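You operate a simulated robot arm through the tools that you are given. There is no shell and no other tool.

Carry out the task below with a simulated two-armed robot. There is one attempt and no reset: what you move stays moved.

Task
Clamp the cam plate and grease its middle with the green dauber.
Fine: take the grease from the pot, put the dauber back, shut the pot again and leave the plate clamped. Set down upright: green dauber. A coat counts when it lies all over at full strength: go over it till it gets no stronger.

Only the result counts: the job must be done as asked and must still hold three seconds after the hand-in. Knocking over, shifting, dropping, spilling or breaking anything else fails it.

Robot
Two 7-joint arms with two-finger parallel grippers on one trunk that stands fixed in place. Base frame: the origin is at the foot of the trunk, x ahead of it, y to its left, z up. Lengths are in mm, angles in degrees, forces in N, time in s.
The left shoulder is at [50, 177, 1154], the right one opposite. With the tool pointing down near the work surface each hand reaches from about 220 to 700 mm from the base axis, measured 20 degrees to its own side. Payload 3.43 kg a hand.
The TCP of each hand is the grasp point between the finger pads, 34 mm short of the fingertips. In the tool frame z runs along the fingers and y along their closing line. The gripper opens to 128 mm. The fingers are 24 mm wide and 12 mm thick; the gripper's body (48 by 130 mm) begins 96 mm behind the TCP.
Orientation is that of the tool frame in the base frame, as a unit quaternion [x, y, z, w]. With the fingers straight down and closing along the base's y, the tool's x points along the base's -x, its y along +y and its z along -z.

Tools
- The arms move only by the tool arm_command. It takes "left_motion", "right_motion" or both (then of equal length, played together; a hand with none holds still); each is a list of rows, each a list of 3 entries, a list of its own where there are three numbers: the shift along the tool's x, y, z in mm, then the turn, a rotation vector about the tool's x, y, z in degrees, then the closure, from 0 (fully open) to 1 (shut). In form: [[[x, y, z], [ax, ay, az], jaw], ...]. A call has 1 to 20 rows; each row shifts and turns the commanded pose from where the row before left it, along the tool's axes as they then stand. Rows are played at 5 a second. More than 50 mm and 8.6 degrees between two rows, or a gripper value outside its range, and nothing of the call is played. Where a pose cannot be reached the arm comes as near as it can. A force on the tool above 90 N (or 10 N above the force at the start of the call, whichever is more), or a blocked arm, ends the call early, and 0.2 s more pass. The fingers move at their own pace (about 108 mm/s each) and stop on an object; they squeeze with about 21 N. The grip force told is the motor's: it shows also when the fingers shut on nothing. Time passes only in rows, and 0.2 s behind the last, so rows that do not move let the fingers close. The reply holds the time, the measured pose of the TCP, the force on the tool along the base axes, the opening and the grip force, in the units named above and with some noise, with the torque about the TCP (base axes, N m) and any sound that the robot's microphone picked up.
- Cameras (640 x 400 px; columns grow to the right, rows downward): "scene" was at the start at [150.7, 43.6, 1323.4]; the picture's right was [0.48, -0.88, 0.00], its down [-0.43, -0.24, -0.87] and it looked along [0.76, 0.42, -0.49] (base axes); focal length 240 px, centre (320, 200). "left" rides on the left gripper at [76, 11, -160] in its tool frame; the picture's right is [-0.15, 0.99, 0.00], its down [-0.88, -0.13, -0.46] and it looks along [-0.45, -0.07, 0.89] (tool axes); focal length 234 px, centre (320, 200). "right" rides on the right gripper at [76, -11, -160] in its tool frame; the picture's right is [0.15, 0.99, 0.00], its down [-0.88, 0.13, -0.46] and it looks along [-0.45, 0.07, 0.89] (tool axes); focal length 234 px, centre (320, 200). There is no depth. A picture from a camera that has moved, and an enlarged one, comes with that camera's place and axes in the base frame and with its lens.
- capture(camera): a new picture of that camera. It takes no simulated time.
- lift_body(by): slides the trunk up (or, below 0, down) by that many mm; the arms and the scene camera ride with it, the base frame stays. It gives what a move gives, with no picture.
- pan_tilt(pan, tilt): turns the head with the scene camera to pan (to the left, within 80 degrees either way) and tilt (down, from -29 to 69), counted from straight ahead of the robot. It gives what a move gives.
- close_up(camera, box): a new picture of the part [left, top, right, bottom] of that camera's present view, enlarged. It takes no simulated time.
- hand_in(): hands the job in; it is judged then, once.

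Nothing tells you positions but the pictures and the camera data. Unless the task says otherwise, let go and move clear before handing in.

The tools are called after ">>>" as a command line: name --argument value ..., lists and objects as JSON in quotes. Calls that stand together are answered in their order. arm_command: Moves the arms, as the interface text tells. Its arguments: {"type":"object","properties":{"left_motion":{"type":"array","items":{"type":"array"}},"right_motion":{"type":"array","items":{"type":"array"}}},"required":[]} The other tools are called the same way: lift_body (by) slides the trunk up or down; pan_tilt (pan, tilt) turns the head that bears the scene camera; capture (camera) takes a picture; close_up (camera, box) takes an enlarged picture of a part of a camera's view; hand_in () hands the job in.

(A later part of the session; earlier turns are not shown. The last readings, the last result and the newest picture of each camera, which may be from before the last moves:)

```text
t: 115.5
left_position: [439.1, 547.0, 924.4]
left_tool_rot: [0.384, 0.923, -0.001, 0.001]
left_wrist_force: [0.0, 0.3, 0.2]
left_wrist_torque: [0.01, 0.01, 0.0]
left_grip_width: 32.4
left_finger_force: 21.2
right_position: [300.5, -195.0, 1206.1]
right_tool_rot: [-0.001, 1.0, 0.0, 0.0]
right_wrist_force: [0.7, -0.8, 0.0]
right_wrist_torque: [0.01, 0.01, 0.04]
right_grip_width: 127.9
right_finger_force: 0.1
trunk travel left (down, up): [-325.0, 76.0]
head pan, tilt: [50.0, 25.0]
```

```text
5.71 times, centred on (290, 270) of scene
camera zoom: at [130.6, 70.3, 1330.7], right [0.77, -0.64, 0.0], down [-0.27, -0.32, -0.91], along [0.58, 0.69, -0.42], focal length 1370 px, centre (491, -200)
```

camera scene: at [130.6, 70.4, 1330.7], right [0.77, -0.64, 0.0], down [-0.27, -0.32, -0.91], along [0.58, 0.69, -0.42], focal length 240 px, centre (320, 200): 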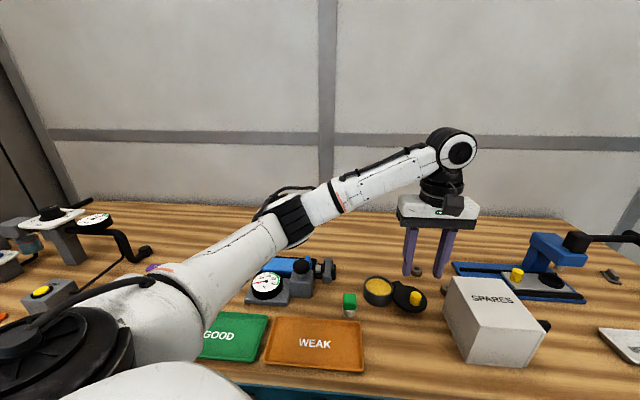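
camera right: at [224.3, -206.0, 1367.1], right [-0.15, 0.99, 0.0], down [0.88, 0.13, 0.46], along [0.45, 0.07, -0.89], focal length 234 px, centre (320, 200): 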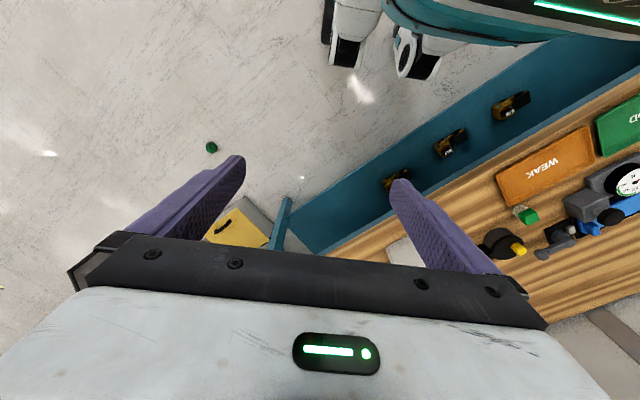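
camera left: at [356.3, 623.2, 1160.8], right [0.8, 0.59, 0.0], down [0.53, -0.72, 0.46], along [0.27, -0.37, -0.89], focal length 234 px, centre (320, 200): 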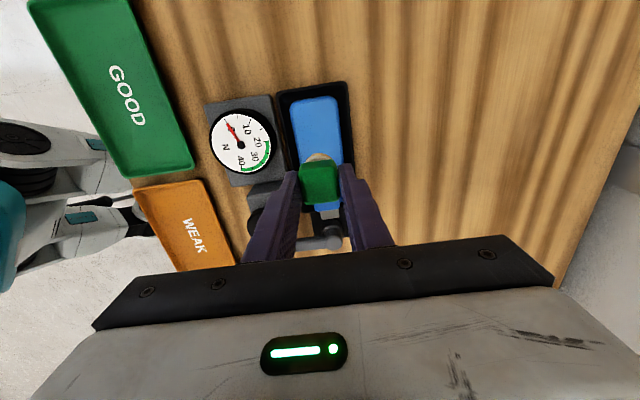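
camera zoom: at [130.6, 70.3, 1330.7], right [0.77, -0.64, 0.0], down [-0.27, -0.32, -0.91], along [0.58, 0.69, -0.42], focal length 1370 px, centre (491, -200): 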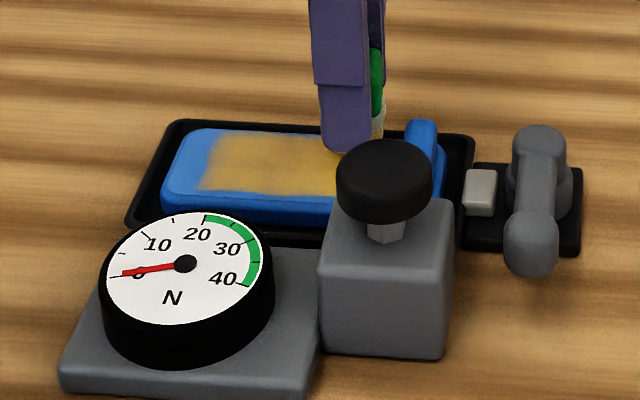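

>>> arm_command --left_motion '[[[0, -2, 4], [0, 0, 0], 0.95], [[0, 0, 2.5], [0, 0, 0], 0.95], [[0, 0, 0], [0, 0, 0], 0.95]]'

```text
t: 116.3
left_position: [435.5, 547.3, 917.9]
left_tool_rot: [0.384, 0.923, -0.001, 0.0]
left_wrist_force: [-0.6, 0.2, -1.5]
left_wrist_torque: [0.06, -0.01, 0.0]
left_grip_width: 32.3
left_finger_force: 21.1
right_position: [301.5, -195.0, 1206.8]
right_tool_rot: [0.001, 1.0, 0.0, 0.0]
right_wrist_force: [1.0, 0.2, 0.3]
right_wrist_torque: [-0.01, -0.03, 0.02]
right_grip_width: 127.8
right_finger_force: 0.1
trunk travel left (down, up): [-325.0, 76.0]
head pan, tilt: [50.0, 25.0]
```

>>> arm_command --left_motion '[[[0, 0, 1.5], [0, 0, 0], 0.95], [[0, 0, 0], [0, 0, 0], 0.95]]'

```text
t: 116.9
left_position: [436.3, 545.8, 915.6]
left_tool_rot: [0.384, 0.923, 0.0, 0.001]
left_wrist_force: [0.8, 1.3, 2.1]
left_wrist_torque: [0.03, 0.01, -0.02]
left_grip_width: 32.2
left_finger_force: 20.9
right_position: [301.6, -195.1, 1206.9]
right_tool_rot: [0.0, 1.0, 0.001, -0.001]
right_wrist_force: [0.9, 0.3, 0.3]
right_wrist_torque: [0.04, 0.05, -0.02]
right_grip_width: 128.0
right_finger_force: 0.0
trunk travel left (down, up): [-325.0, 76.0]
head pan, tilt: [50.0, 25.0]
```

Light contact (2 N). Now around the perimeter.

>>> arm_command --left_motion '[[[0, 0, 0.7], [0, 0, 0], 0.95], [[7.2, 0, 0], [0, 0, 0], 0.95], [[7.2, 0, 0], [0, 0, 0], 0.95], [[7.2, 0, 0], [0, 0, 0], 0.95], [[7.2, 0, 0], [0, 0, 0], 0.95], [[7.2, 0, 0], [0, 0, 0], 0.95], [[7.2, 0, 0], [0, 0, 0], 0.95], [[7.2, 0, 0], [0, 0, 0], 0.95], [[7.2, 0, 0], [0, 0, 0], 0.95], [[7.2, 0, 0], [0, 0, 0], 0.95], [[7.2, 0, 0], [0, 0, 0], 0.95], [[0, 0, 0], [0, 0, 0], 0.95], [[0, -5, 0], [0, 0, 0], 0.95], [[0, -5, 0], [0, 0, 0], 0.95], [[0, -5, 0], [0, 0, 0], 0.95], [[0, -5, 0], [0, 0, 0], 0.95], [[0, -5, 0], [0, 0, 0], 0.95], [[0, -5, 0], [0, 0, 0], 0.95], [[0, 0, 0], [0, 0, 0], 0.95]]'

>>> close_up --camera "left" --box '[240, 70, 400, 220]'

>>> close_up --camera "scene" --box '[240, 235, 340, 305]'

```text
t: 120.9
left_position: [363.9, 575.4, 915.8]
left_tool_rot: [0.384, 0.923, -0.001, 0.0]
left_wrist_force: [0.7, 0.2, 2.1]
left_wrist_torque: [0.03, 0.02, 0.0]
left_grip_width: 32.4
left_finger_force: 20.8
right_position: [301.0, -195.1, 1207.0]
right_tool_rot: [0.0, 1.0, 0.001, 0.0]
right_wrist_force: [0.2, 0.1, 0.6]
right_wrist_torque: [0.01, -0.02, 0.02]
right_grip_width: 127.9
right_finger_force: 0.1
trunk travel left (down, up): [-325.0, 76.0]
head pan, tilt: [50.0, 25.0]
```

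```text
2.67 times, centred on (320, 145) of left
camera zoom: at [317.5, 638.7, 1075.3], right [0.8, 0.59, 0.0], down [0.53, -0.71, 0.46], along [0.27, -0.37, -0.89], focal length 624 px, centre (320, 347)
```

zoom: 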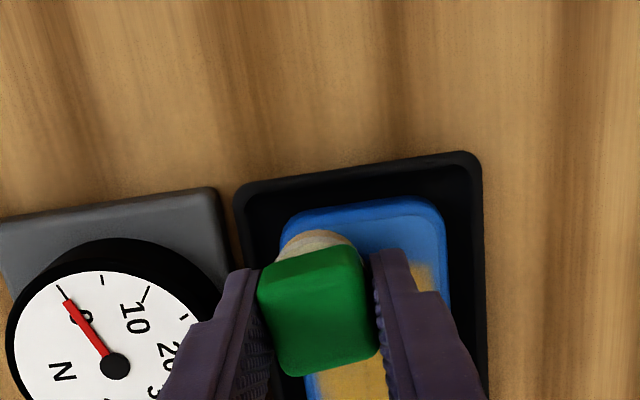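

```text
5.71 times, centred on (290, 270) of scene
camera zoom: at [130.5, 70.2, 1330.7], right [0.77, -0.64, 0.0], down [-0.27, -0.32, -0.91], along [0.58, 0.69, -0.42], focal length 1370 px, centre (491, -200)
```

zoom: 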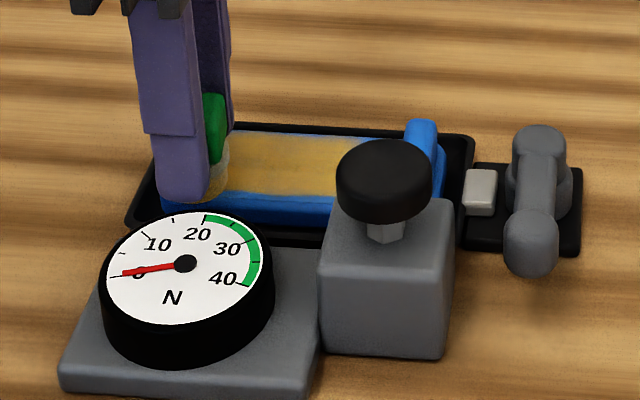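

>>> arm_command --left_motion '[[[0, 3, 0], [0, 0, 0], 0.95], [[-7.2, 0, 0], [0, 0, 0], 0.95], [[-7.2, 0, 0], [0, 0, 0], 0.95], [[-7.2, 0, 0], [0, 0, 0], 0.95], [[-7.2, 0, 0], [0, 0, 0], 0.95], [[-7.2, 0, 0], [0, 0, 0], 0.95], [[-7.2, 0, 0], [0, 0, 0], 0.95], [[-7.2, 0, 0], [0, 0, 0], 0.95], [[-7.2, 0, 0], [0, 0, 0], 0.95], [[-7.2, 0, 0], [0, 0, 0], 0.95], [[-7.2, 0, 0], [0, 0, 0], 0.95], [[0, 0, 0], [0, 0, 0], 0.95], [[0, 5, 0], [0, 0, 0], 0.95], [[0, 5, 0], [0, 0, 0], 0.95], [[0, 5, 0], [0, 0, 0], 0.95], [[0, 5, 0], [0, 0, 0], 0.95], [[0, 5, 0], [0, 0, 0], 0.95], [[0, 0, 0], [0, 0, 0], 0.95]]'

>>> close_up --camera "left" --box '[240, 70, 400, 220]'

>>> close_up --camera "scene" --box '[240, 235, 340, 305]'

```text
t: 124.7
left_position: [434.2, 544.8, 916.0]
left_tool_rot: [0.383, 0.924, 0.0, 0.001]
left_wrist_force: [-0.2, -0.6, -0.9]
left_wrist_torque: [-0.02, 0.02, -0.02]
left_grip_width: 32.3
left_finger_force: 21.2
right_position: [301.4, -195.7, 1207.1]
right_tool_rot: [-0.001, 1.0, 0.0, 0.0]
right_wrist_force: [-0.2, 0.6, -1.5]
right_wrist_torque: [-0.03, -0.02, -0.01]
right_grip_width: 127.9
right_finger_force: 0.2
trunk travel left (down, up): [-325.0, 76.0]
head pan, tilt: [50.0, 25.0]
```

```text
2.67 times, centred on (320, 145) of left
camera zoom: at [388.4, 607.5, 1075.6], right [0.8, 0.59, 0.0], down [0.53, -0.72, 0.46], along [0.27, -0.37, -0.89], focal length 624 px, centre (320, 347)
```

zoom: 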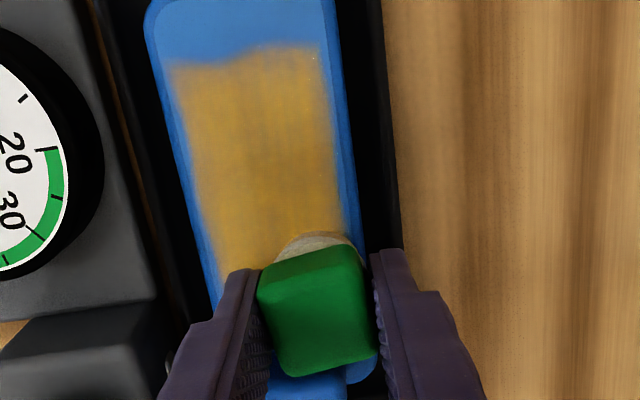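

```text
5.71 times, centred on (290, 270) of scene
camera zoom: at [130.6, 70.4, 1330.7], right [0.77, -0.64, 0.0], down [-0.27, -0.32, -0.91], along [0.58, 0.69, -0.42], focal length 1370 px, centre (491, -200)
```

zoom: 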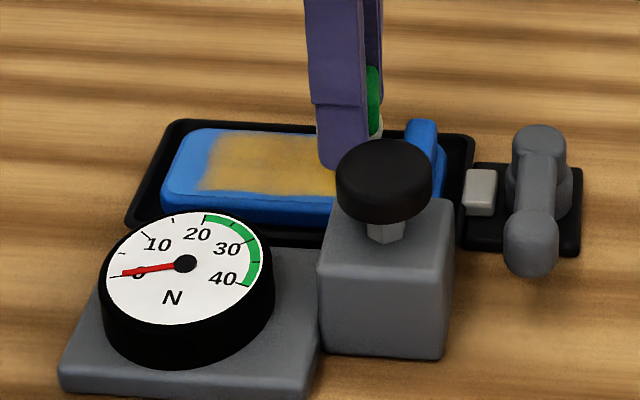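

The coat looks unchanged by the third pass, i.e. saturated and even over the whole zone. I lift off, move to above the dauber's home spot and turn the wrist back to −45°.

>>> arm_command --left_motion '[[[0, 0, -10], [0, 0, 0], 0.95], [[0, 0, -30], [0, 0, 0], 0.95], [[0, 0, -42], [0, 0, 0], 0.95], [[-21.9, -19.9, 0], [0, 0, 0], 0.95], [[-21.9, -19.9, 0], [0, 0, 0], 0.95], [[0, 0, 0], [0, 0, 0], 0.95]]'

>>> close_up --camera "left" --box '[280, 20, 400, 140]'

>>> close_up --camera "scene" --box '[240, 235, 340, 305]'

```text
t: 126.1
left_position: [439.9, 485.8, 998.2]
left_tool_rot: [0.384, 0.924, -0.001, 0.0]
left_wrist_force: [0.8, 1.6, 0.2]
left_wrist_torque: [-0.02, 0.02, -0.03]
left_grip_width: 32.5
left_finger_force: 20.6
right_position: [301.3, -193.3, 1207.3]
right_tool_rot: [0.0, 1.0, 0.001, 0.0]
right_wrist_force: [-0.5, -0.8, 0.6]
right_wrist_torque: [-0.01, -0.02, 0.01]
right_grip_width: 127.9
right_finger_force: 0.0
trunk travel left (down, up): [-325.0, 76.0]
head pan, tilt: [50.0, 25.0]
```

```text
3.33 times, centred on (340, 80) of left
camera zoom: at [392.7, 549.3, 1157.1], right [0.8, 0.59, 0.0], down [0.53, -0.71, 0.46], along [0.27, -0.37, -0.89], focal length 781 px, centre (253, 600)
```

zoom: 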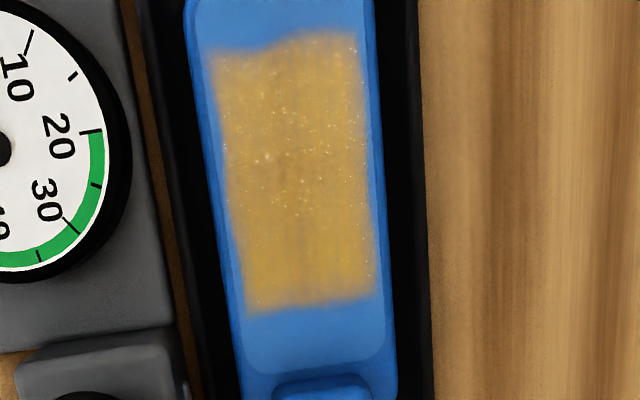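

```text
5.71 times, centred on (290, 270) of scene
camera zoom: at [130.7, 70.5, 1330.6], right [0.77, -0.64, 0.0], down [-0.27, -0.32, -0.91], along [0.58, 0.69, -0.42], focal length 1370 px, centre (491, -200)
```

zoom: 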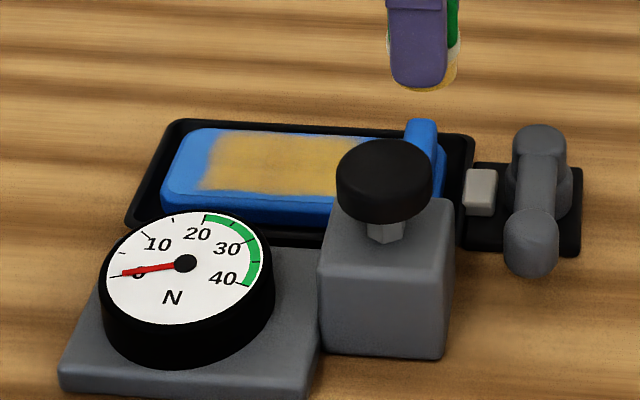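

The whole zone is evenly coated. Now on to the home spot, then the wrist turn.

>>> arm_command --left_motion '[[[-21.9, -19.9, 0], [0, 0, 0], 0.95], [[-21.9, -19.9, 0], [0, 0, 0], 0.95], [[-21.9, -19.9, 0], [0, 0, 0], 0.95], [[-21.9, -19.9, 0], [0, 0, 0], 0.95], [[-21.9, -19.9, 0], [0, 0, 0], 0.95], [[0, 0, 0], [0, 0, -7.5], 0.95], [[0, 0, 0], [0, 0, -7.5], 0.95], [[0, 0, 0], [0, 0, -7.5], 0.95], [[0, 0, 0], [0, 0, -7.5], 0.95], [[0, 0, 0], [0, 0, -7.5], 0.95], [[0, 0, 0], [0, 0, -7.5], 0.95], [[0, 0, 0], [0, 0, -7.5], 0.95], [[0, 0, 0], [0, 0, -7.5], 0.95], [[0, 0, 0], [0, 0, -7.5], 0.95], [[0, 0, 0], [0, 0, -7.5], 0.95], [[0, 0, 0], [0, 0, -7.5], 0.95], [[0, 0, 0], [0, 0, -7.5], 0.95], [[0, 0, 0], [0, 0, 0], 0.95]]'

>>> close_up --camera "left" --box '[220, 100, 420, 260]'

>>> close_up --camera "scene" --box '[300, 215, 400, 325]'

```text
t: 129.9
left_position: [444.1, 337.5, 999.3]
left_tool_rot: [-0.383, 0.924, 0.0, 0.0]
left_wrist_force: [-0.6, -0.1, -0.8]
left_wrist_torque: [-0.01, -0.02, -0.01]
left_grip_width: 32.2
left_finger_force: 20.8
right_position: [301.3, -195.2, 1206.8]
right_tool_rot: [0.0, 1.0, 0.001, 0.001]
right_wrist_force: [0.8, 0.4, -0.3]
right_wrist_torque: [-0.01, -0.02, 0.0]
right_grip_width: 127.8
right_finger_force: 0.1
trunk travel left (down, up): [-325.0, 76.0]
head pan, tilt: [50.0, 25.0]
```

```text
2.50 times, centred on (320, 180) of left
camera zoom: at [382.0, 293.4, 1157.9], right [-0.6, 0.8, 0.0], down [0.71, 0.53, 0.46], along [0.37, 0.27, -0.89], focal length 585 px, centre (320, 250)
```

zoom: 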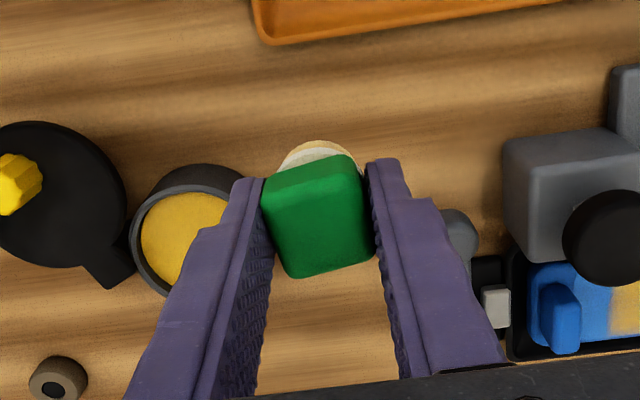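

```text
3.64 times, centred on (350, 270) of scene
camera zoom: at [130.7, 70.4, 1330.7], right [0.77, -0.64, 0.0], down [-0.27, -0.32, -0.91], along [0.58, 0.69, -0.42], focal length 872 px, centre (211, -54)
```

zoom: 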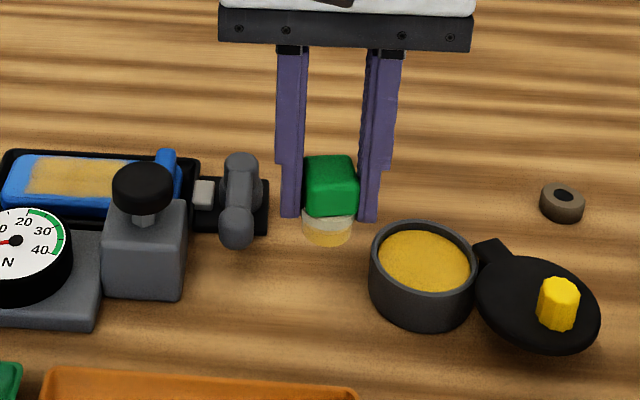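

The dauber hangs upright over its home (just turned a few degrees about the vertical). I lower it down toward the table.

>>> arm_command --left_motion '[[[2, 0, 25], [0, 0, 0], 0.95], [[0, 0, 25], [0, 0, 0], 0.95], [[0, 0, 25], [0, 0, 0], 0.95], [[0, 0, 10], [0, 0, 0], 0.95], [[0, 0, 0], [0, 0, 0], 0.95]]'

>>> close_up --camera "scene" --box '[300, 235, 400, 325]'

>>> close_up --camera "left" --box '[220, 100, 420, 260]'

```text
t: 131.1
left_position: [444.0, 336.3, 911.7]
left_tool_rot: [-0.381, 0.924, -0.001, 0.001]
left_wrist_force: [0.0, -0.4, -0.1]
left_wrist_torque: [-0.01, 0.04, -0.02]
left_grip_width: 32.4
left_finger_force: 21.0
right_position: [301.5, -194.3, 1206.8]
right_tool_rot: [0.0, 1.0, 0.001, 0.001]
right_wrist_force: [0.0, 0.6, 0.4]
right_wrist_torque: [0.02, 0.01, 0.0]
right_grip_width: 127.7
right_finger_force: 0.1
trunk travel left (down, up): [-325.0, 76.0]
head pan, tilt: [50.0, 25.0]
```

```text
4.44 times, centred on (350, 280) of scene
camera zoom: at [130.6, 70.4, 1330.7], right [0.77, -0.64, 0.0], down [-0.27, -0.32, -0.91], along [0.58, 0.69, -0.42], focal length 1066 px, centre (187, -156)
```

zoom: 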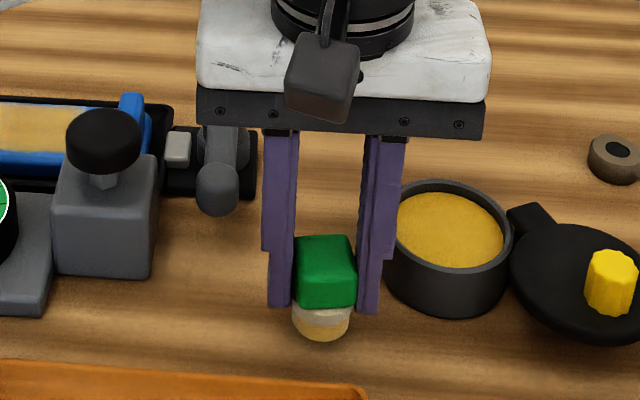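

```text
2.50 times, centred on (320, 180) of left
camera zoom: at [381.7, 292.1, 1071.8], right [-0.59, 0.8, 0.0], down [0.72, 0.53, 0.46], along [0.37, 0.27, -0.89], focal length 585 px, centre (320, 250)
```

zoom: 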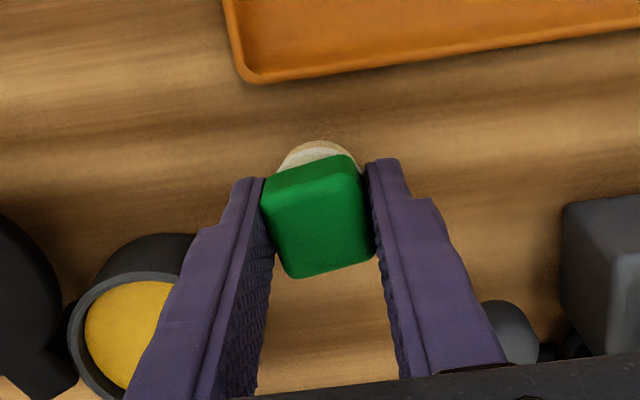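

>>> arm_command --left_motion '[[[0, 2, 5], [0, 0, 0], 0.95], [[0, 0, 4], [0, 0, 0], 0.95], [[0, 0, 0], [0, 0, 0], 0.95]]'

>>> arm_command --left_motion '[[[0, 0, 2], [0, 0, 0], 0.95], [[0, 0, 0], [0, 0, 0], 0.95]]'

>>> arm_command --left_motion '[[[0, 0, 1.5], [0, 0, 0], 0.95], [[0, 0, 0], [0, 0, 0], 0.95]]'

>>> close_up --camera "scene" --box '[300, 235, 400, 325]'

```text
t: 131.9
left_position: [441.1, 337.2, 904.5]
left_tool_rot: [-0.381, 0.924, 0.0, 0.001]
left_wrist_force: [-0.4, 0.1, -0.2]
left_wrist_torque: [0.0, -0.01, 0.0]
left_grip_width: 32.3
left_finger_force: 20.8
right_position: [299.9, -194.3, 1208.1]
right_tool_rot: [0.0, 1.0, 0.001, 0.0]
right_wrist_force: [-0.4, -0.2, 0.9]
right_wrist_torque: [0.02, -0.01, 0.0]
right_grip_width: 128.1
right_finger_force: 0.1
trunk travel left (down, up): [-325.0, 76.0]
head pan, tilt: [50.0, 25.0]
```

```text
t: 132.5
left_position: [441.0, 336.5, 903.9]
left_tool_rot: [-0.382, 0.924, -0.001, -0.001]
left_wrist_force: [-0.4, -0.2, 0.3]
left_wrist_torque: [0.02, 0.03, 0.01]
left_grip_width: 32.4
left_finger_force: 21.1
right_position: [301.6, -194.5, 1207.1]
right_tool_rot: [0.0, 1.0, 0.0, 0.0]
right_wrist_force: [0.0, 0.1, 0.5]
right_wrist_torque: [0.0, -0.04, -0.01]
right_grip_width: 128.2
right_finger_force: 0.0
trunk travel left (down, up): [-325.0, 76.0]
head pan, tilt: [50.0, 25.0]
```

```text
t: 133.1
left_position: [441.4, 337.3, 900.8]
left_tool_rot: [-0.382, 0.924, -0.001, 0.0]
left_wrist_force: [-0.2, -0.1, -0.8]
left_wrist_torque: [0.0, 0.04, -0.01]
left_grip_width: 32.3
left_finger_force: 20.7
right_position: [301.0, -194.6, 1206.2]
right_tool_rot: [0.0, 1.0, 0.0, 0.001]
right_wrist_force: [-0.5, -0.2, -0.1]
right_wrist_torque: [-0.02, -0.04, 0.04]
right_grip_width: 127.9
right_finger_force: 0.1
trunk travel left (down, up): [-325.0, 76.0]
head pan, tilt: [50.0, 25.0]
```

```text
4.44 times, centred on (350, 280) of scene
camera zoom: at [130.6, 70.4, 1330.7], right [0.77, -0.64, 0.0], down [-0.27, -0.32, -0.91], along [0.58, 0.69, -0.42], focal length 1066 px, centre (187, -156)
```

zoom: 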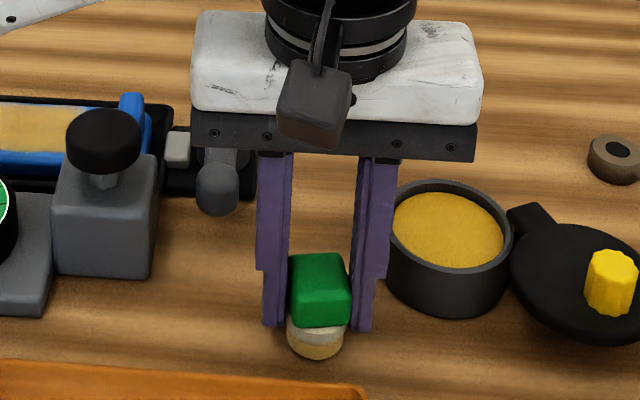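

Almost down (about 2–3 mm left). Small steps to contact.

>>> arm_command --left_motion '[[[0, 0, 1.5], [0, 0, 0], 0.95], [[0, 0, 0], [0, 0, 0], 0.95]]'

>>> arm_command --left_motion '[[[0, 0, 1.5], [0, 0, 0], 0.95], [[0, 0, 0], [0, 0, 0], 0.95]]'

>>> close_up --camera "scene" --box '[300, 235, 400, 325]'

```text
t: 133.7
left_position: [440.6, 337.3, 899.6]
left_tool_rot: [-0.381, 0.924, -0.002, 0.0]
left_wrist_force: [-0.4, 0.3, -0.2]
left_wrist_torque: [0.0, -0.02, 0.04]
left_grip_width: 32.5
left_finger_force: 21.1
right_position: [300.8, -194.1, 1207.1]
right_tool_rot: [0.0, 1.0, 0.0, 0.0]
right_wrist_force: [-1.1, 0.8, 0.3]
right_wrist_torque: [-0.03, -0.02, 0.04]
right_grip_width: 128.1
right_finger_force: 0.1
trunk travel left (down, up): [-325.0, 76.0]
head pan, tilt: [50.0, 25.0]
```

```text
t: 134.3
left_position: [440.5, 337.4, 897.8]
left_tool_rot: [-0.382, 0.924, -0.001, -0.001]
left_wrist_force: [0.6, -0.2, -0.3]
left_wrist_torque: [0.01, 0.01, 0.0]
left_grip_width: 32.4
left_finger_force: 21.1
right_position: [301.2, -194.1, 1206.8]
right_tool_rot: [0.0, 1.0, 0.001, 0.0]
right_wrist_force: [-0.2, 1.1, 0.4]
right_wrist_torque: [-0.01, 0.01, -0.03]
right_grip_width: 128.1
right_finger_force: 0.0
trunk travel left (down, up): [-325.0, 76.0]
head pan, tilt: [50.0, 25.0]
```

```text
4.44 times, centred on (350, 280) of scene
camera zoom: at [130.6, 70.4, 1330.7], right [0.77, -0.64, 0.0], down [-0.27, -0.32, -0.91], along [0.58, 0.69, -0.42], focal length 1066 px, centre (187, -156)
```

zoom: 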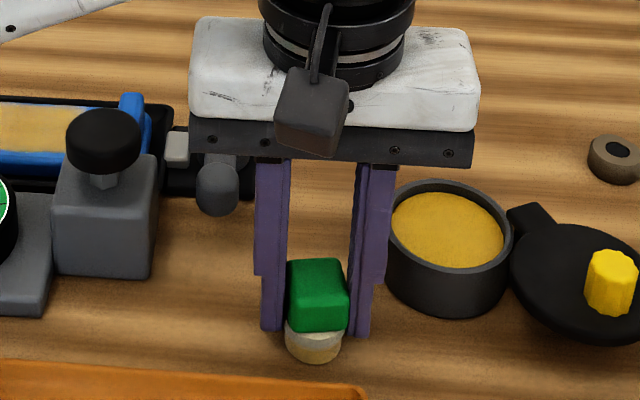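

>>> arm_command --left_motion '[[[0, 0, 1.2], [0, 0, 0], 0.95], [[0, 0, 0], [0, 0, 0], 0.95]]'

>>> arm_command --left_motion '[[[0, 0, 1.2], [0, 0, 0], 0.95], [[0, 0, 0], [0, 0, 0], 0.95]]'

```text
t: 134.9
left_position: [440.7, 337.3, 896.8]
left_tool_rot: [-0.382, 0.924, -0.001, 0.001]
left_wrist_force: [-0.1, -0.3, -0.6]
left_wrist_torque: [0.01, 0.0, -0.03]
left_grip_width: 32.4
left_finger_force: 20.9
right_position: [301.2, -193.0, 1207.4]
right_tool_rot: [0.0, 1.0, 0.001, 0.0]
right_wrist_force: [-0.5, 0.0, 0.1]
right_wrist_torque: [0.03, -0.02, -0.02]
right_grip_width: 128.1
right_finger_force: 0.1
trunk travel left (down, up): [-325.0, 76.0]
head pan, tilt: [50.0, 25.0]
```

```text
t: 135.5
left_position: [440.6, 338.5, 893.8]
left_tool_rot: [-0.382, 0.924, -0.001, 0.0]
left_wrist_force: [0.5, -0.6, -0.7]
left_wrist_torque: [0.02, -0.01, -0.03]
left_grip_width: 32.3
left_finger_force: 20.7
right_position: [300.7, -193.9, 1207.4]
right_tool_rot: [0.0, 1.0, 0.002, 0.0]
right_wrist_force: [0.3, 0.3, -0.8]
right_wrist_torque: [0.0, 0.02, 0.0]
right_grip_width: 127.9
right_finger_force: 0.0
trunk travel left (down, up): [-325.0, 76.0]
head pan, tilt: [50.0, 25.0]
```

>>> close_up --camera "scene" --box '[325, 265, 375, 315]'

>>> arm_command --left_motion '[[[0, 0, 1], [0, 0, 0], 0.95], [[0, 0, 0], [0, 0, 0], 0.95]]'

>>> close_up --camera "scene" --box '[325, 265, 375, 315]'

```text
8.00 times, centred on (350, 290) of scene
camera zoom: at [130.6, 70.4, 1330.7], right [0.77, -0.64, 0.0], down [-0.27, -0.32, -0.91], along [0.58, 0.69, -0.42], focal length 1918 px, centre (80, -520)
```

zoom: 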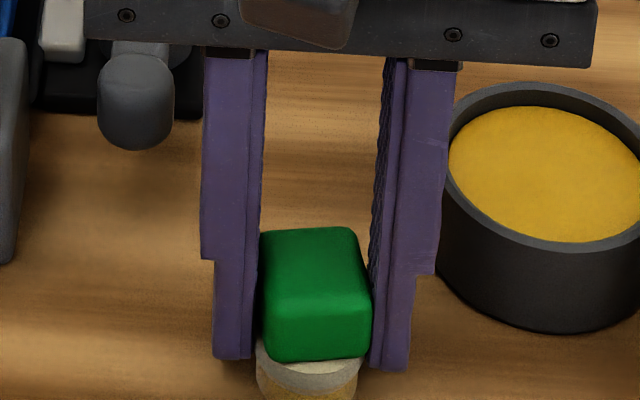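

```text
t: 136.1
left_position: [441.4, 336.6, 894.1]
left_tool_rot: [-0.382, 0.924, 0.0, 0.001]
left_wrist_force: [0.9, 1.0, 3.4]
left_wrist_torque: [0.08, -0.03, -0.04]
left_grip_width: 32.4
left_finger_force: 21.0
right_position: [300.0, -194.7, 1207.2]
right_tool_rot: [0.0, 1.0, 0.001, 0.0]
right_wrist_force: [-1.0, 0.2, 0.0]
right_wrist_torque: [0.02, -0.01, 0.01]
right_grip_width: 128.0
right_finger_force: 0.0
trunk travel left (down, up): [-325.0, 76.0]
head pan, tilt: [50.0, 25.0]
```

```text
8.00 times, centred on (350, 290) of scene
camera zoom: at [130.4, 70.3, 1330.8], right [0.77, -0.64, 0.0], down [-0.27, -0.32, -0.91], along [0.58, 0.69, -0.42], focal length 1918 px, centre (80, -520)
```

zoom: 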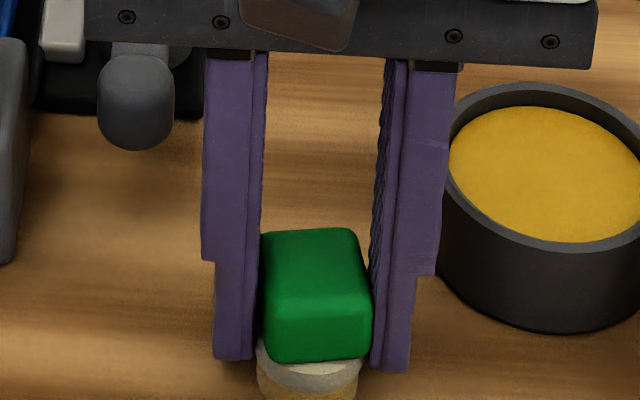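

Felt touches the table (3.4 N). I open the fingers gently.

>>> arm_command --left_motion '[[[0, 0, 0], [0, 0, 0], 0.74], [[0, 0, 0], [0, 0, 0], 0.72], [[0, 0, 0], [0, 0, 0], 0.68], [[0, 0, 0], [0, 0, 0], 0.62], [[0, 0, 0], [0, 0, 0], 0.58], [[0, 0, 0], [0, 0, 0], 0.58]]'

>>> close_up --camera "scene" --box '[310, 250, 390, 320]'

>>> close_up --camera "left" --box '[220, 100, 420, 260]'

```text
t: 137.5
left_position: [441.5, 336.8, 894.2]
left_tool_rot: [-0.382, 0.924, 0.0, 0.001]
left_wrist_force: [0.1, 0.1, -0.1]
left_wrist_torque: [-0.01, -0.01, 0.01]
left_grip_width: 54.0
left_finger_force: 0.1
right_position: [301.5, -196.2, 1207.4]
right_tool_rot: [0.0, 1.0, 0.001, 0.0]
right_wrist_force: [-0.3, -0.1, 0.7]
right_wrist_torque: [0.06, -0.02, 0.0]
right_grip_width: 128.1
right_finger_force: 0.1
trunk travel left (down, up): [-325.0, 76.0]
head pan, tilt: [50.0, 25.0]
```

```text
5.71 times, centred on (350, 285) of scene
camera zoom: at [130.6, 70.4, 1330.7], right [0.77, -0.64, 0.0], down [-0.27, -0.32, -0.91], along [0.58, 0.69, -0.42], focal length 1370 px, centre (149, -286)
```

zoom: 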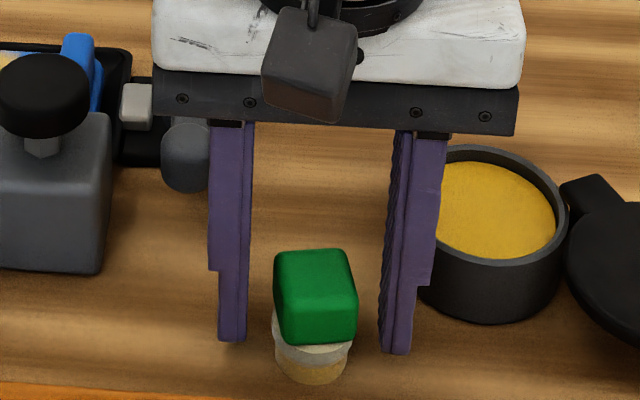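

```text
2.50 times, centred on (320, 180) of left
camera zoom: at [378.8, 293.4, 1054.0], right [-0.59, 0.8, 0.0], down [0.72, 0.53, 0.46], along [0.37, 0.27, -0.89], focal length 585 px, centre (320, 250)
```

zoom: 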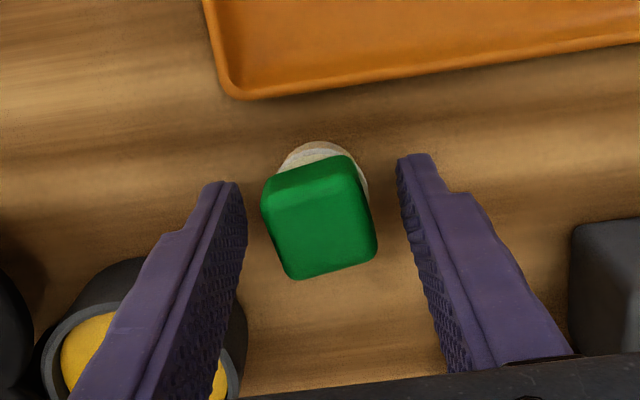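

The dauber stands upright at its spot. I lift straight away and go above the lid's knob (≈ [545, 235]).

>>> arm_command --left_motion '[[[0, 0, -10], [0, 0, 0], 0.58], [[0, 0, -20], [0, 0, 0], 0.58], [[0, 0, -30], [0, 0, 0], 0.58], [[0, 0, -45], [0, 0, 0], 0.58], [[-0.2, -29, 0], [0, 0, 0], 0.58], [[-0.2, -29, 0], [0, 0, 0], 0.58], [[-0.2, -29, 0], [0, 0, 0], 0.58], [[-0.2, -29, 0], [0, 0, 0], 0.58], [[-0.2, -29, 0], [0, 0, 0], 0.6], [[0, 0, 0], [0, 0, -6.8], 0.6], [[0, 0, 0], [0, 0, -6.8], 0.6], [[0, 0, 0], [0, 0, -6.8], 0.6], [[0, 0, 0], [0, 0, -6.8], 0.6], [[0, 0, 0], [0, 0, 0], 0.6]]'

>>> close_up --camera "left" --box '[220, 100, 420, 260]'

>>> close_up --camera "scene" --box '[310, 235, 450, 325]'

```text
t: 140.5
left_position: [544.7, 237.0, 999.6]
left_tool_rot: [-0.589, 0.808, -0.002, 0.0]
left_wrist_force: [0.4, -0.5, -0.1]
left_wrist_torque: [0.03, -0.04, -0.02]
left_grip_width: 51.1
left_finger_force: 0.1
right_position: [300.4, -194.3, 1205.6]
right_tool_rot: [-0.001, 1.0, 0.001, 0.0]
right_wrist_force: [-0.6, 0.1, 0.5]
right_wrist_torque: [-0.03, 0.02, -0.02]
right_grip_width: 127.9
right_finger_force: 0.0
trunk travel left (down, up): [-325.0, 76.0]
head pan, tilt: [50.0, 25.0]
```

```text
2.50 times, centred on (320, 180) of left
camera zoom: at [509.6, 168.6, 1159.3], right [-0.9, 0.44, 0.0], down [0.39, 0.8, 0.45], along [0.2, 0.41, -0.89], focal length 585 px, centre (320, 250)
```

zoom: 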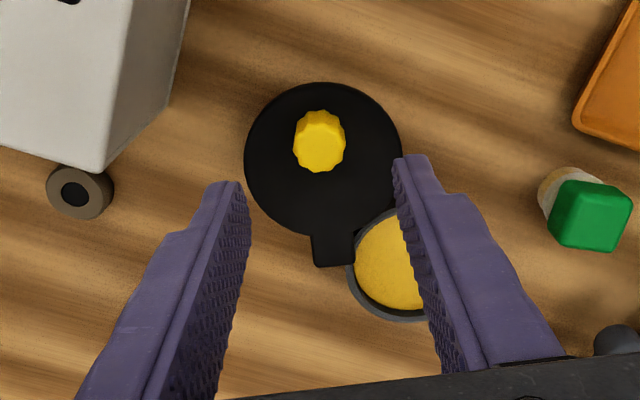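

```text
4.44 times, centred on (380, 280) of scene
camera zoom: at [130.6, 70.4, 1330.7], right [0.77, -0.64, 0.0], down [-0.27, -0.32, -0.91], along [0.58, 0.69, -0.42], focal length 1066 px, centre (53, -156)
```

zoom: 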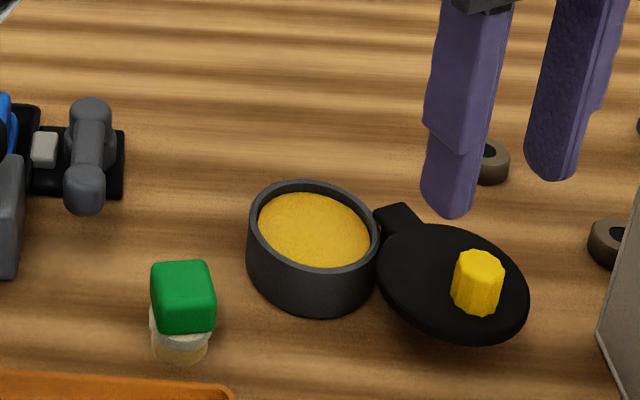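

Knob is lined up. I lower to just above the lid and grip it.

>>> arm_command --left_motion '[[[0, 0, 30], [0, 0, 0], 0.6], [[0, 0, 25], [0, 0, 0], 0.6], [[0, 0, 11], [0, 0, 0], 0.6], [[0, 0, 0], [0, 0, 0], 0.7], [[0, 0, 0], [0, 0, 0], 0.9], [[0, 0, 0], [0, 0, 0], 0.9], [[0, 0, 0], [0, 0, 0], 0.9]]'

>>> close_up --camera "left" --box '[220, 100, 420, 260]'

```text
t: 142.1
left_position: [545.6, 234.5, 933.9]
left_tool_rot: [-0.589, 0.808, -0.002, 0.0]
left_wrist_force: [3.2, 1.1, 1.9]
left_wrist_torque: [0.16, 0.41, -0.07]
left_grip_width: 21.3
left_finger_force: 45.4
right_position: [301.2, -194.8, 1205.8]
right_tool_rot: [0.0, 1.0, 0.001, 0.0]
right_wrist_force: [0.2, 0.8, -0.6]
right_wrist_torque: [-0.02, -0.01, -0.01]
right_grip_width: 128.1
right_finger_force: 0.1
trunk travel left (down, up): [-325.0, 76.0]
head pan, tilt: [50.0, 25.0]
```

```text
2.50 times, centred on (320, 180) of left
camera zoom: at [510.0, 168.2, 1092.1], right [-0.9, 0.44, 0.0], down [0.39, 0.8, 0.45], along [0.2, 0.41, -0.89], focal length 585 px, centre (320, 250)
```

zoom: 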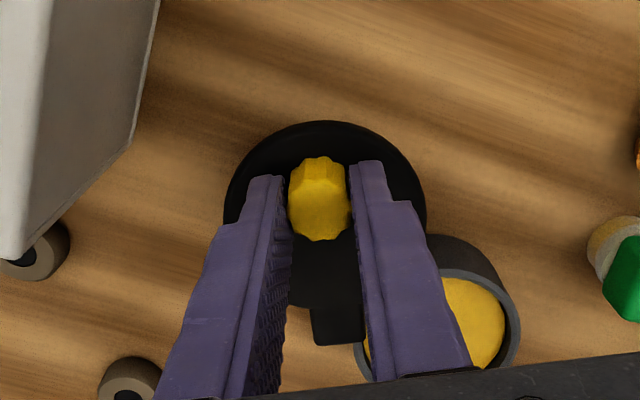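

Knob gripped. I swing the lid back clockwise.

>>> arm_command --left_motion '[[[-0.33, 6.3, 0], [0, 0, 6], 0.9], [[-0.33, 6.3, 0], [0, 0, 6], 0.9], [[-0.33, 6.3, 0], [0, 0, 6], 0.9], [[-0.33, 6.3, 0], [0, 0, 6], 0.9], [[-0.33, 6.3, 0], [0, 0, 6], 0.9], [[-0.33, 6.3, 0], [0, 0, 6], 0.9], [[-0.33, 6.3, 0], [0, 0, 6], 0.9], [[-0.33, 6.3, 0], [0, 0, 6], 0.9], [[-0.33, 6.3, 0], [0, 0, 6], 0.9], [[-0.33, 6.3, 0], [0, 0, 6], 0.9], [[0, 0, 0], [0, 0, 0], 0.9]]'

>>> close_up --camera "scene" --box '[330, 235, 430, 315]'

>>> close_up --camera "left" --box '[220, 100, 420, 260]'

```text
t: 144.5
left_position: [505.5, 280.8, 933.6]
left_tool_rot: [-0.105, 0.994, -0.001, 0.001]
left_wrist_force: [13.7, 5.9, 1.2]
left_wrist_torque: [0.57, 0.44, 0.18]
left_grip_width: 21.2
left_finger_force: 45.0
right_position: [303.0, -193.1, 1206.3]
right_tool_rot: [0.0, 1.0, 0.001, -0.001]
right_wrist_force: [-0.3, -1.0, 0.1]
right_wrist_torque: [-0.02, -0.01, -0.03]
right_grip_width: 127.8
right_finger_force: 0.1
trunk travel left (down, up): [-325.0, 76.0]
head pan, tilt: [50.0, 25.0]
```

```text
5.00 times, centred on (380, 275) of scene
camera zoom: at [132.0, 70.8, 1330.5], right [0.77, -0.64, 0.0], down [-0.27, -0.32, -0.91], along [0.58, 0.69, -0.42], focal length 1199 px, centre (20, -175)
```

zoom: 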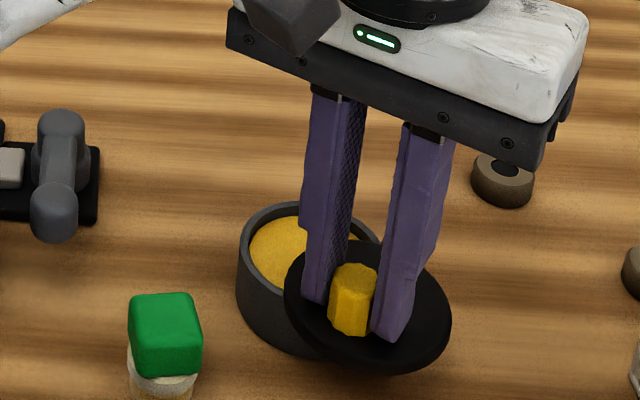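

```text
2.50 times, centred on (320, 180) of left
camera zoom: at [428.2, 277.9, 1091.9], right [-0.06, 1.0, 0.0], down [0.89, 0.06, 0.46], along [0.46, 0.03, -0.89], focal length 585 px, centre (320, 250)
```

zoom: 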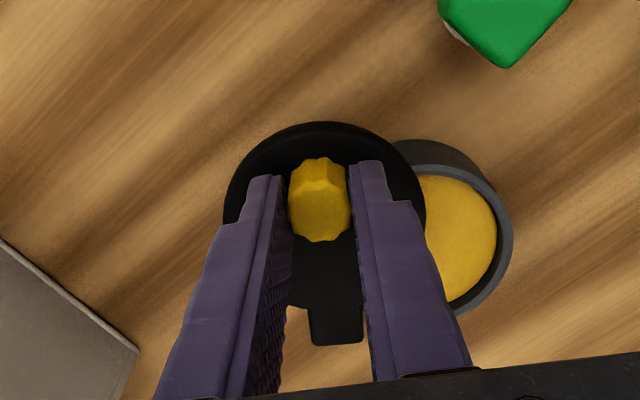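

Half-way; I trim the radius slightly and continue closing.

>>> arm_command --left_motion '[[[-1.3, 6.2, 0], [0, 0, 6], 0.9], [[-0.6, 6.2, 0], [0, 0, 6], 0.9], [[-0.33, 6.2, 0], [0, 0, 6], 0.9], [[-0.33, 6.2, 0], [0, 0, 6], 0.9], [[-0.33, 6.2, 0], [0, 0, 6], 0.9], [[-0.33, 6.2, 0], [0, 0, 6], 0.9], [[-0.33, 6.2, 0], [0, 0, 6], 0.9], [[0, 0, 0], [0, 0, 0], 0.9]]'

>>> close_up --camera "scene" --box '[330, 235, 430, 315]'

>>> close_up --camera "left" --box '[220, 100, 420, 260]'

```text
t: 146.3
left_position: [512.3, 321.2, 932.4]
left_tool_rot: [0.26, 0.966, -0.001, 0.0]
left_wrist_force: [5.7, -0.7, -4.5]
left_wrist_torque: [0.82, 0.17, 0.09]
left_grip_width: 21.2
left_finger_force: 44.9
right_position: [302.1, -194.3, 1207.0]
right_tool_rot: [0.0, 1.0, 0.001, 0.0]
right_wrist_force: [-0.2, 0.3, 0.2]
right_wrist_torque: [-0.03, -0.01, -0.03]
right_grip_width: 128.3
right_finger_force: 0.0
trunk travel left (down, up): [-325.0, 76.0]
head pan, tilt: [50.0, 25.0]
```

```text
5.00 times, centred on (380, 275) of scene
camera zoom: at [131.7, 70.4, 1330.5], right [0.77, -0.64, 0.0], down [-0.27, -0.32, -0.91], along [0.58, 0.69, -0.42], focal length 1199 px, centre (20, -175)
```

zoom: 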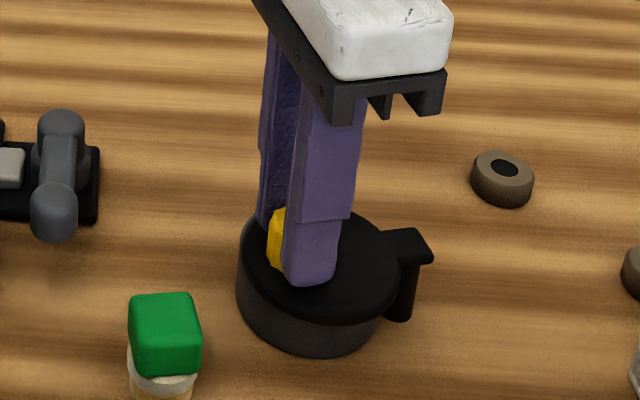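

```text
2.50 times, centred on (320, 180) of left
camera zoom: at [452.2, 370.8, 1092.0], right [0.62, 0.78, 0.0], down [0.7, -0.55, 0.46], along [0.36, -0.29, -0.89], focal length 585 px, centre (320, 250)
```

zoom: 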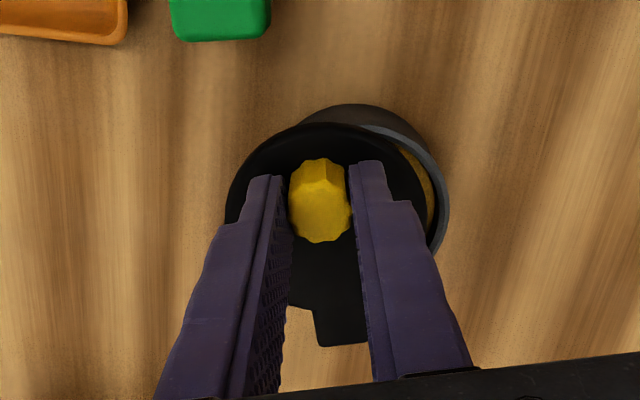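

>>> arm_command --left_motion '[[[-0.5, 5.28, 0], [0, 0, 5], 0.9], [[-0.23, 5.28, 0], [0, 0, 5], 0.9], [[-0.15, 3.2, 0], [0, 0, 3], 0.9], [[0, 0, 0], [0, 0, 0], 0.9]]'

>>> close_up --camera "scene" --box '[330, 235, 430, 315]'

>>> close_up --camera "left" --box '[220, 100, 420, 260]'

```text
t: 147.3
left_position: [521.8, 331.6, 932.7]
left_tool_rot: [0.368, 0.93, -0.002, 0.001]
left_wrist_force: [0.3, -5.3, -12.1]
left_wrist_torque: [0.37, -0.32, -0.27]
left_grip_width: 21.1
left_finger_force: 44.4
right_position: [302.4, -194.6, 1206.5]
right_tool_rot: [0.0, 1.0, 0.001, 0.0]
right_wrist_force: [0.1, 0.8, 0.0]
right_wrist_torque: [0.03, 0.0, -0.02]
right_grip_width: 128.0
right_finger_force: 0.1
trunk travel left (down, up): [-325.0, 76.0]
head pan, tilt: [50.0, 25.0]
```

```text
5.00 times, centred on (380, 275) of scene
camera zoom: at [131.7, 70.4, 1330.4], right [0.77, -0.64, 0.0], down [-0.27, -0.32, -0.91], along [0.58, 0.69, -0.42], focal length 1199 px, centre (20, -175)
```

zoom: 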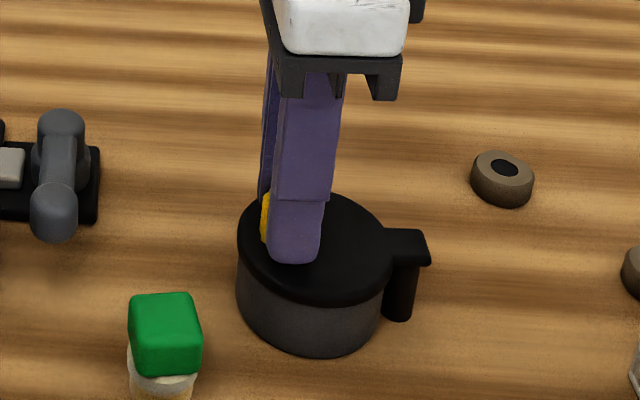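

```text
2.50 times, centred on (320, 180) of left
camera zoom: at [472.8, 394.4, 1092.0], right [0.78, 0.62, 0.0], down [0.55, -0.7, 0.46], along [0.28, -0.36, -0.89], focal length 585 px, centre (320, 250)
```

zoom: 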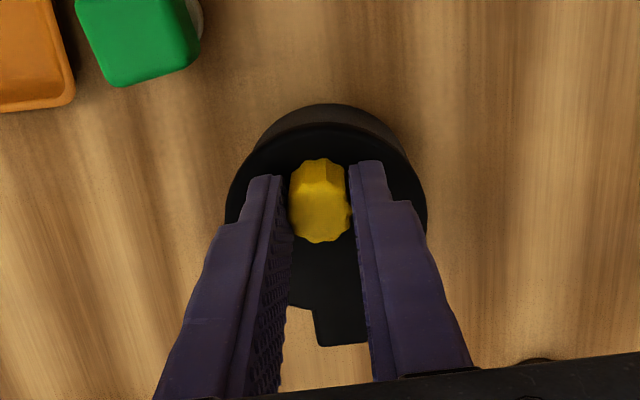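

>>> arm_command --left_motion '[[[-0.1, 2.1, 1], [0, 0, 2], 0.9], [[0, 0, 0.5], [0, 0, 0], 0.9], [[0, 0, 0], [0, 0, 0], 0.9]]'

>>> arm_command --left_motion '[[[-0.1, 2.1, 0], [0, 0, 2], 0.9], [[0, 0, 0], [0, 0, 0], 0.9]]'

>>> close_up --camera "left" --box '[220, 100, 420, 260]'

>>> close_up --camera "scene" --box '[340, 245, 420, 315]'

```text
t: 148.1
left_position: [521.5, 334.0, 933.5]
left_tool_rot: [0.383, 0.924, -0.001, 0.001]
left_wrist_force: [5.9, -6.5, -0.3]
left_wrist_torque: [0.13, 0.78, 0.11]
left_grip_width: 21.1
left_finger_force: 44.9
right_position: [302.2, -195.6, 1207.1]
right_tool_rot: [0.001, 1.0, 0.002, 0.0]
right_wrist_force: [0.9, -1.3, 0.9]
right_wrist_torque: [0.01, 0.02, 0.02]
right_grip_width: 127.9
right_finger_force: 0.0
trunk travel left (down, up): [-325.0, 76.0]
head pan, tilt: [50.0, 25.0]
```

```text
t: 148.7
left_position: [521.6, 335.2, 933.4]
left_tool_rot: [0.399, 0.917, -0.001, 0.001]
left_wrist_force: [-6.7, -15.1, -0.4]
left_wrist_torque: [-0.56, -0.52, 0.07]
left_grip_width: 21.3
left_finger_force: 45.1
right_position: [300.9, -196.3, 1205.8]
right_tool_rot: [0.001, 1.0, 0.002, 0.001]
right_wrist_force: [0.4, -0.6, 0.4]
right_wrist_torque: [-0.04, 0.02, 0.01]
right_grip_width: 128.2
right_finger_force: 0.2
trunk travel left (down, up): [-325.0, 76.0]
head pan, tilt: [50.0, 25.0]
```

```text
2.50 times, centred on (320, 180) of left
camera zoom: at [477.8, 399.2, 1091.9], right [0.82, 0.57, 0.0], down [0.5, -0.73, 0.46], along [0.26, -0.38, -0.89], focal length 585 px, centre (320, 250)
```

zoom: 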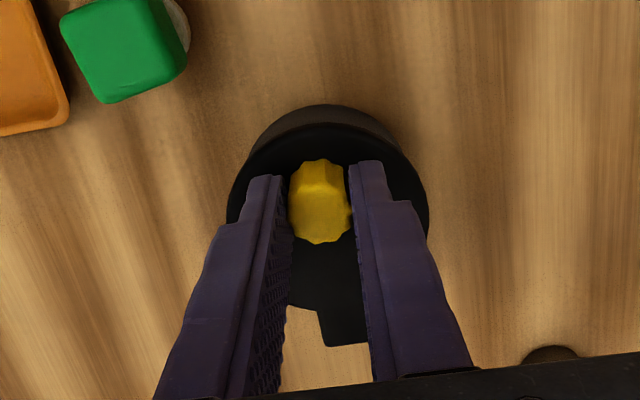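

```text
5.71 times, centred on (380, 280) of scene
camera zoom: at [129.8, 68.9, 1330.9], right [0.77, -0.64, 0.0], down [-0.27, -0.32, -0.91], along [0.58, 0.69, -0.42], focal length 1370 px, centre (-23, -257)
```

zoom: 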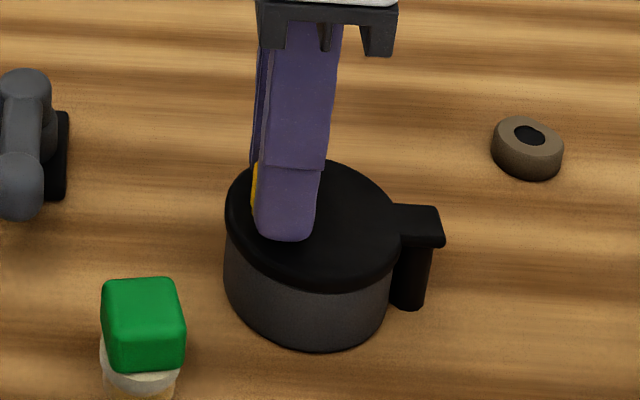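

The lid meets its stop (15 N tangential) – fully shut. I ease off and release the knob, then lift clear.

>>> arm_command --left_motion '[[[0, -1.6, 0], [0, 0, -1.5], 0.9], [[0, 0, 0], [0, 0, 0], 0.9]]'

>>> arm_command --left_motion '[[[0, 0, 0], [0, 0, 0], 0.8], [[0, 0, 0], [0, 0, 0], 0.7], [[0, 0, 0], [0, 0, 0], 0.6], [[0, 0, 0], [0, 0, 0], 0.6], [[0, 0, -20], [0, 0, 0], 0.6], [[0, 0, -35], [0, 0, 0], 0.6], [[0, 0, -40], [0, 0, 0], 0.6]]'

>>> close_up --camera "scene" --box '[310, 235, 430, 325]'

>>> capture --camera "left"

```text
t: 149.3
left_position: [520.8, 334.1, 933.0]
left_tool_rot: [0.386, 0.923, -0.001, 0.002]
left_wrist_force: [1.5, -10.9, 4.3]
left_wrist_torque: [-0.48, 0.62, -0.13]
left_grip_width: 21.4
left_finger_force: 45.3
right_position: [301.7, -196.2, 1206.8]
right_tool_rot: [0.001, 1.0, 0.002, 0.0]
right_wrist_force: [-0.4, -0.3, 0.2]
right_wrist_torque: [0.01, 0.0, 0.0]
right_grip_width: 127.8
right_finger_force: 0.1
trunk travel left (down, up): [-325.0, 76.0]
head pan, tilt: [50.0, 25.0]
```

```text
t: 150.9
left_position: [520.0, 335.1, 1026.4]
left_tool_rot: [0.385, 0.923, -0.001, 0.002]
left_wrist_force: [-0.3, -0.3, 0.4]
left_wrist_torque: [-0.01, -0.02, -0.02]
left_grip_width: 51.2
left_finger_force: 0.1
right_position: [302.0, -194.9, 1206.7]
right_tool_rot: [0.001, 1.0, 0.002, -0.001]
right_wrist_force: [0.8, -0.1, 0.1]
right_wrist_torque: [0.01, -0.03, 0.0]
right_grip_width: 127.9
right_finger_force: 0.0
trunk travel left (down, up): [-325.0, 76.0]
head pan, tilt: [50.0, 25.0]
```

```text
4.44 times, centred on (370, 280) of scene
camera zoom: at [130.2, 70.0, 1330.7], right [0.77, -0.64, 0.0], down [-0.27, -0.32, -0.91], along [0.58, 0.69, -0.42], focal length 1066 px, centre (98, -156)
```

zoom: 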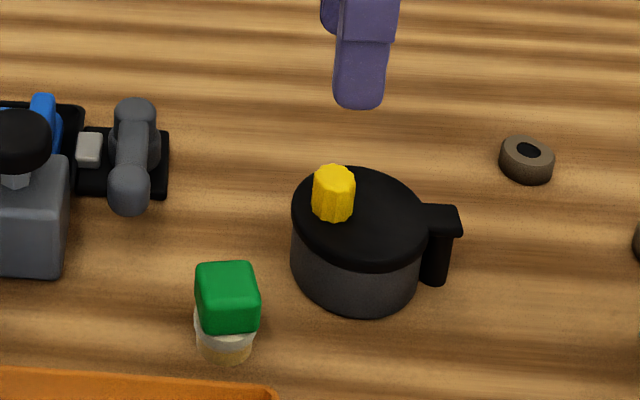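

```text
taken
camera left: at [475.2, 398.1, 1186.7], right [0.81, 0.59, 0.0], down [0.53, -0.72, 0.46], along [0.27, -0.37, -0.89], focal length 234 px, centre (320, 200)
```

left: 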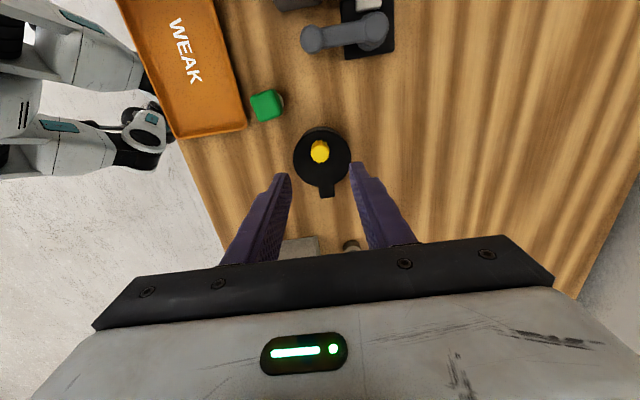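

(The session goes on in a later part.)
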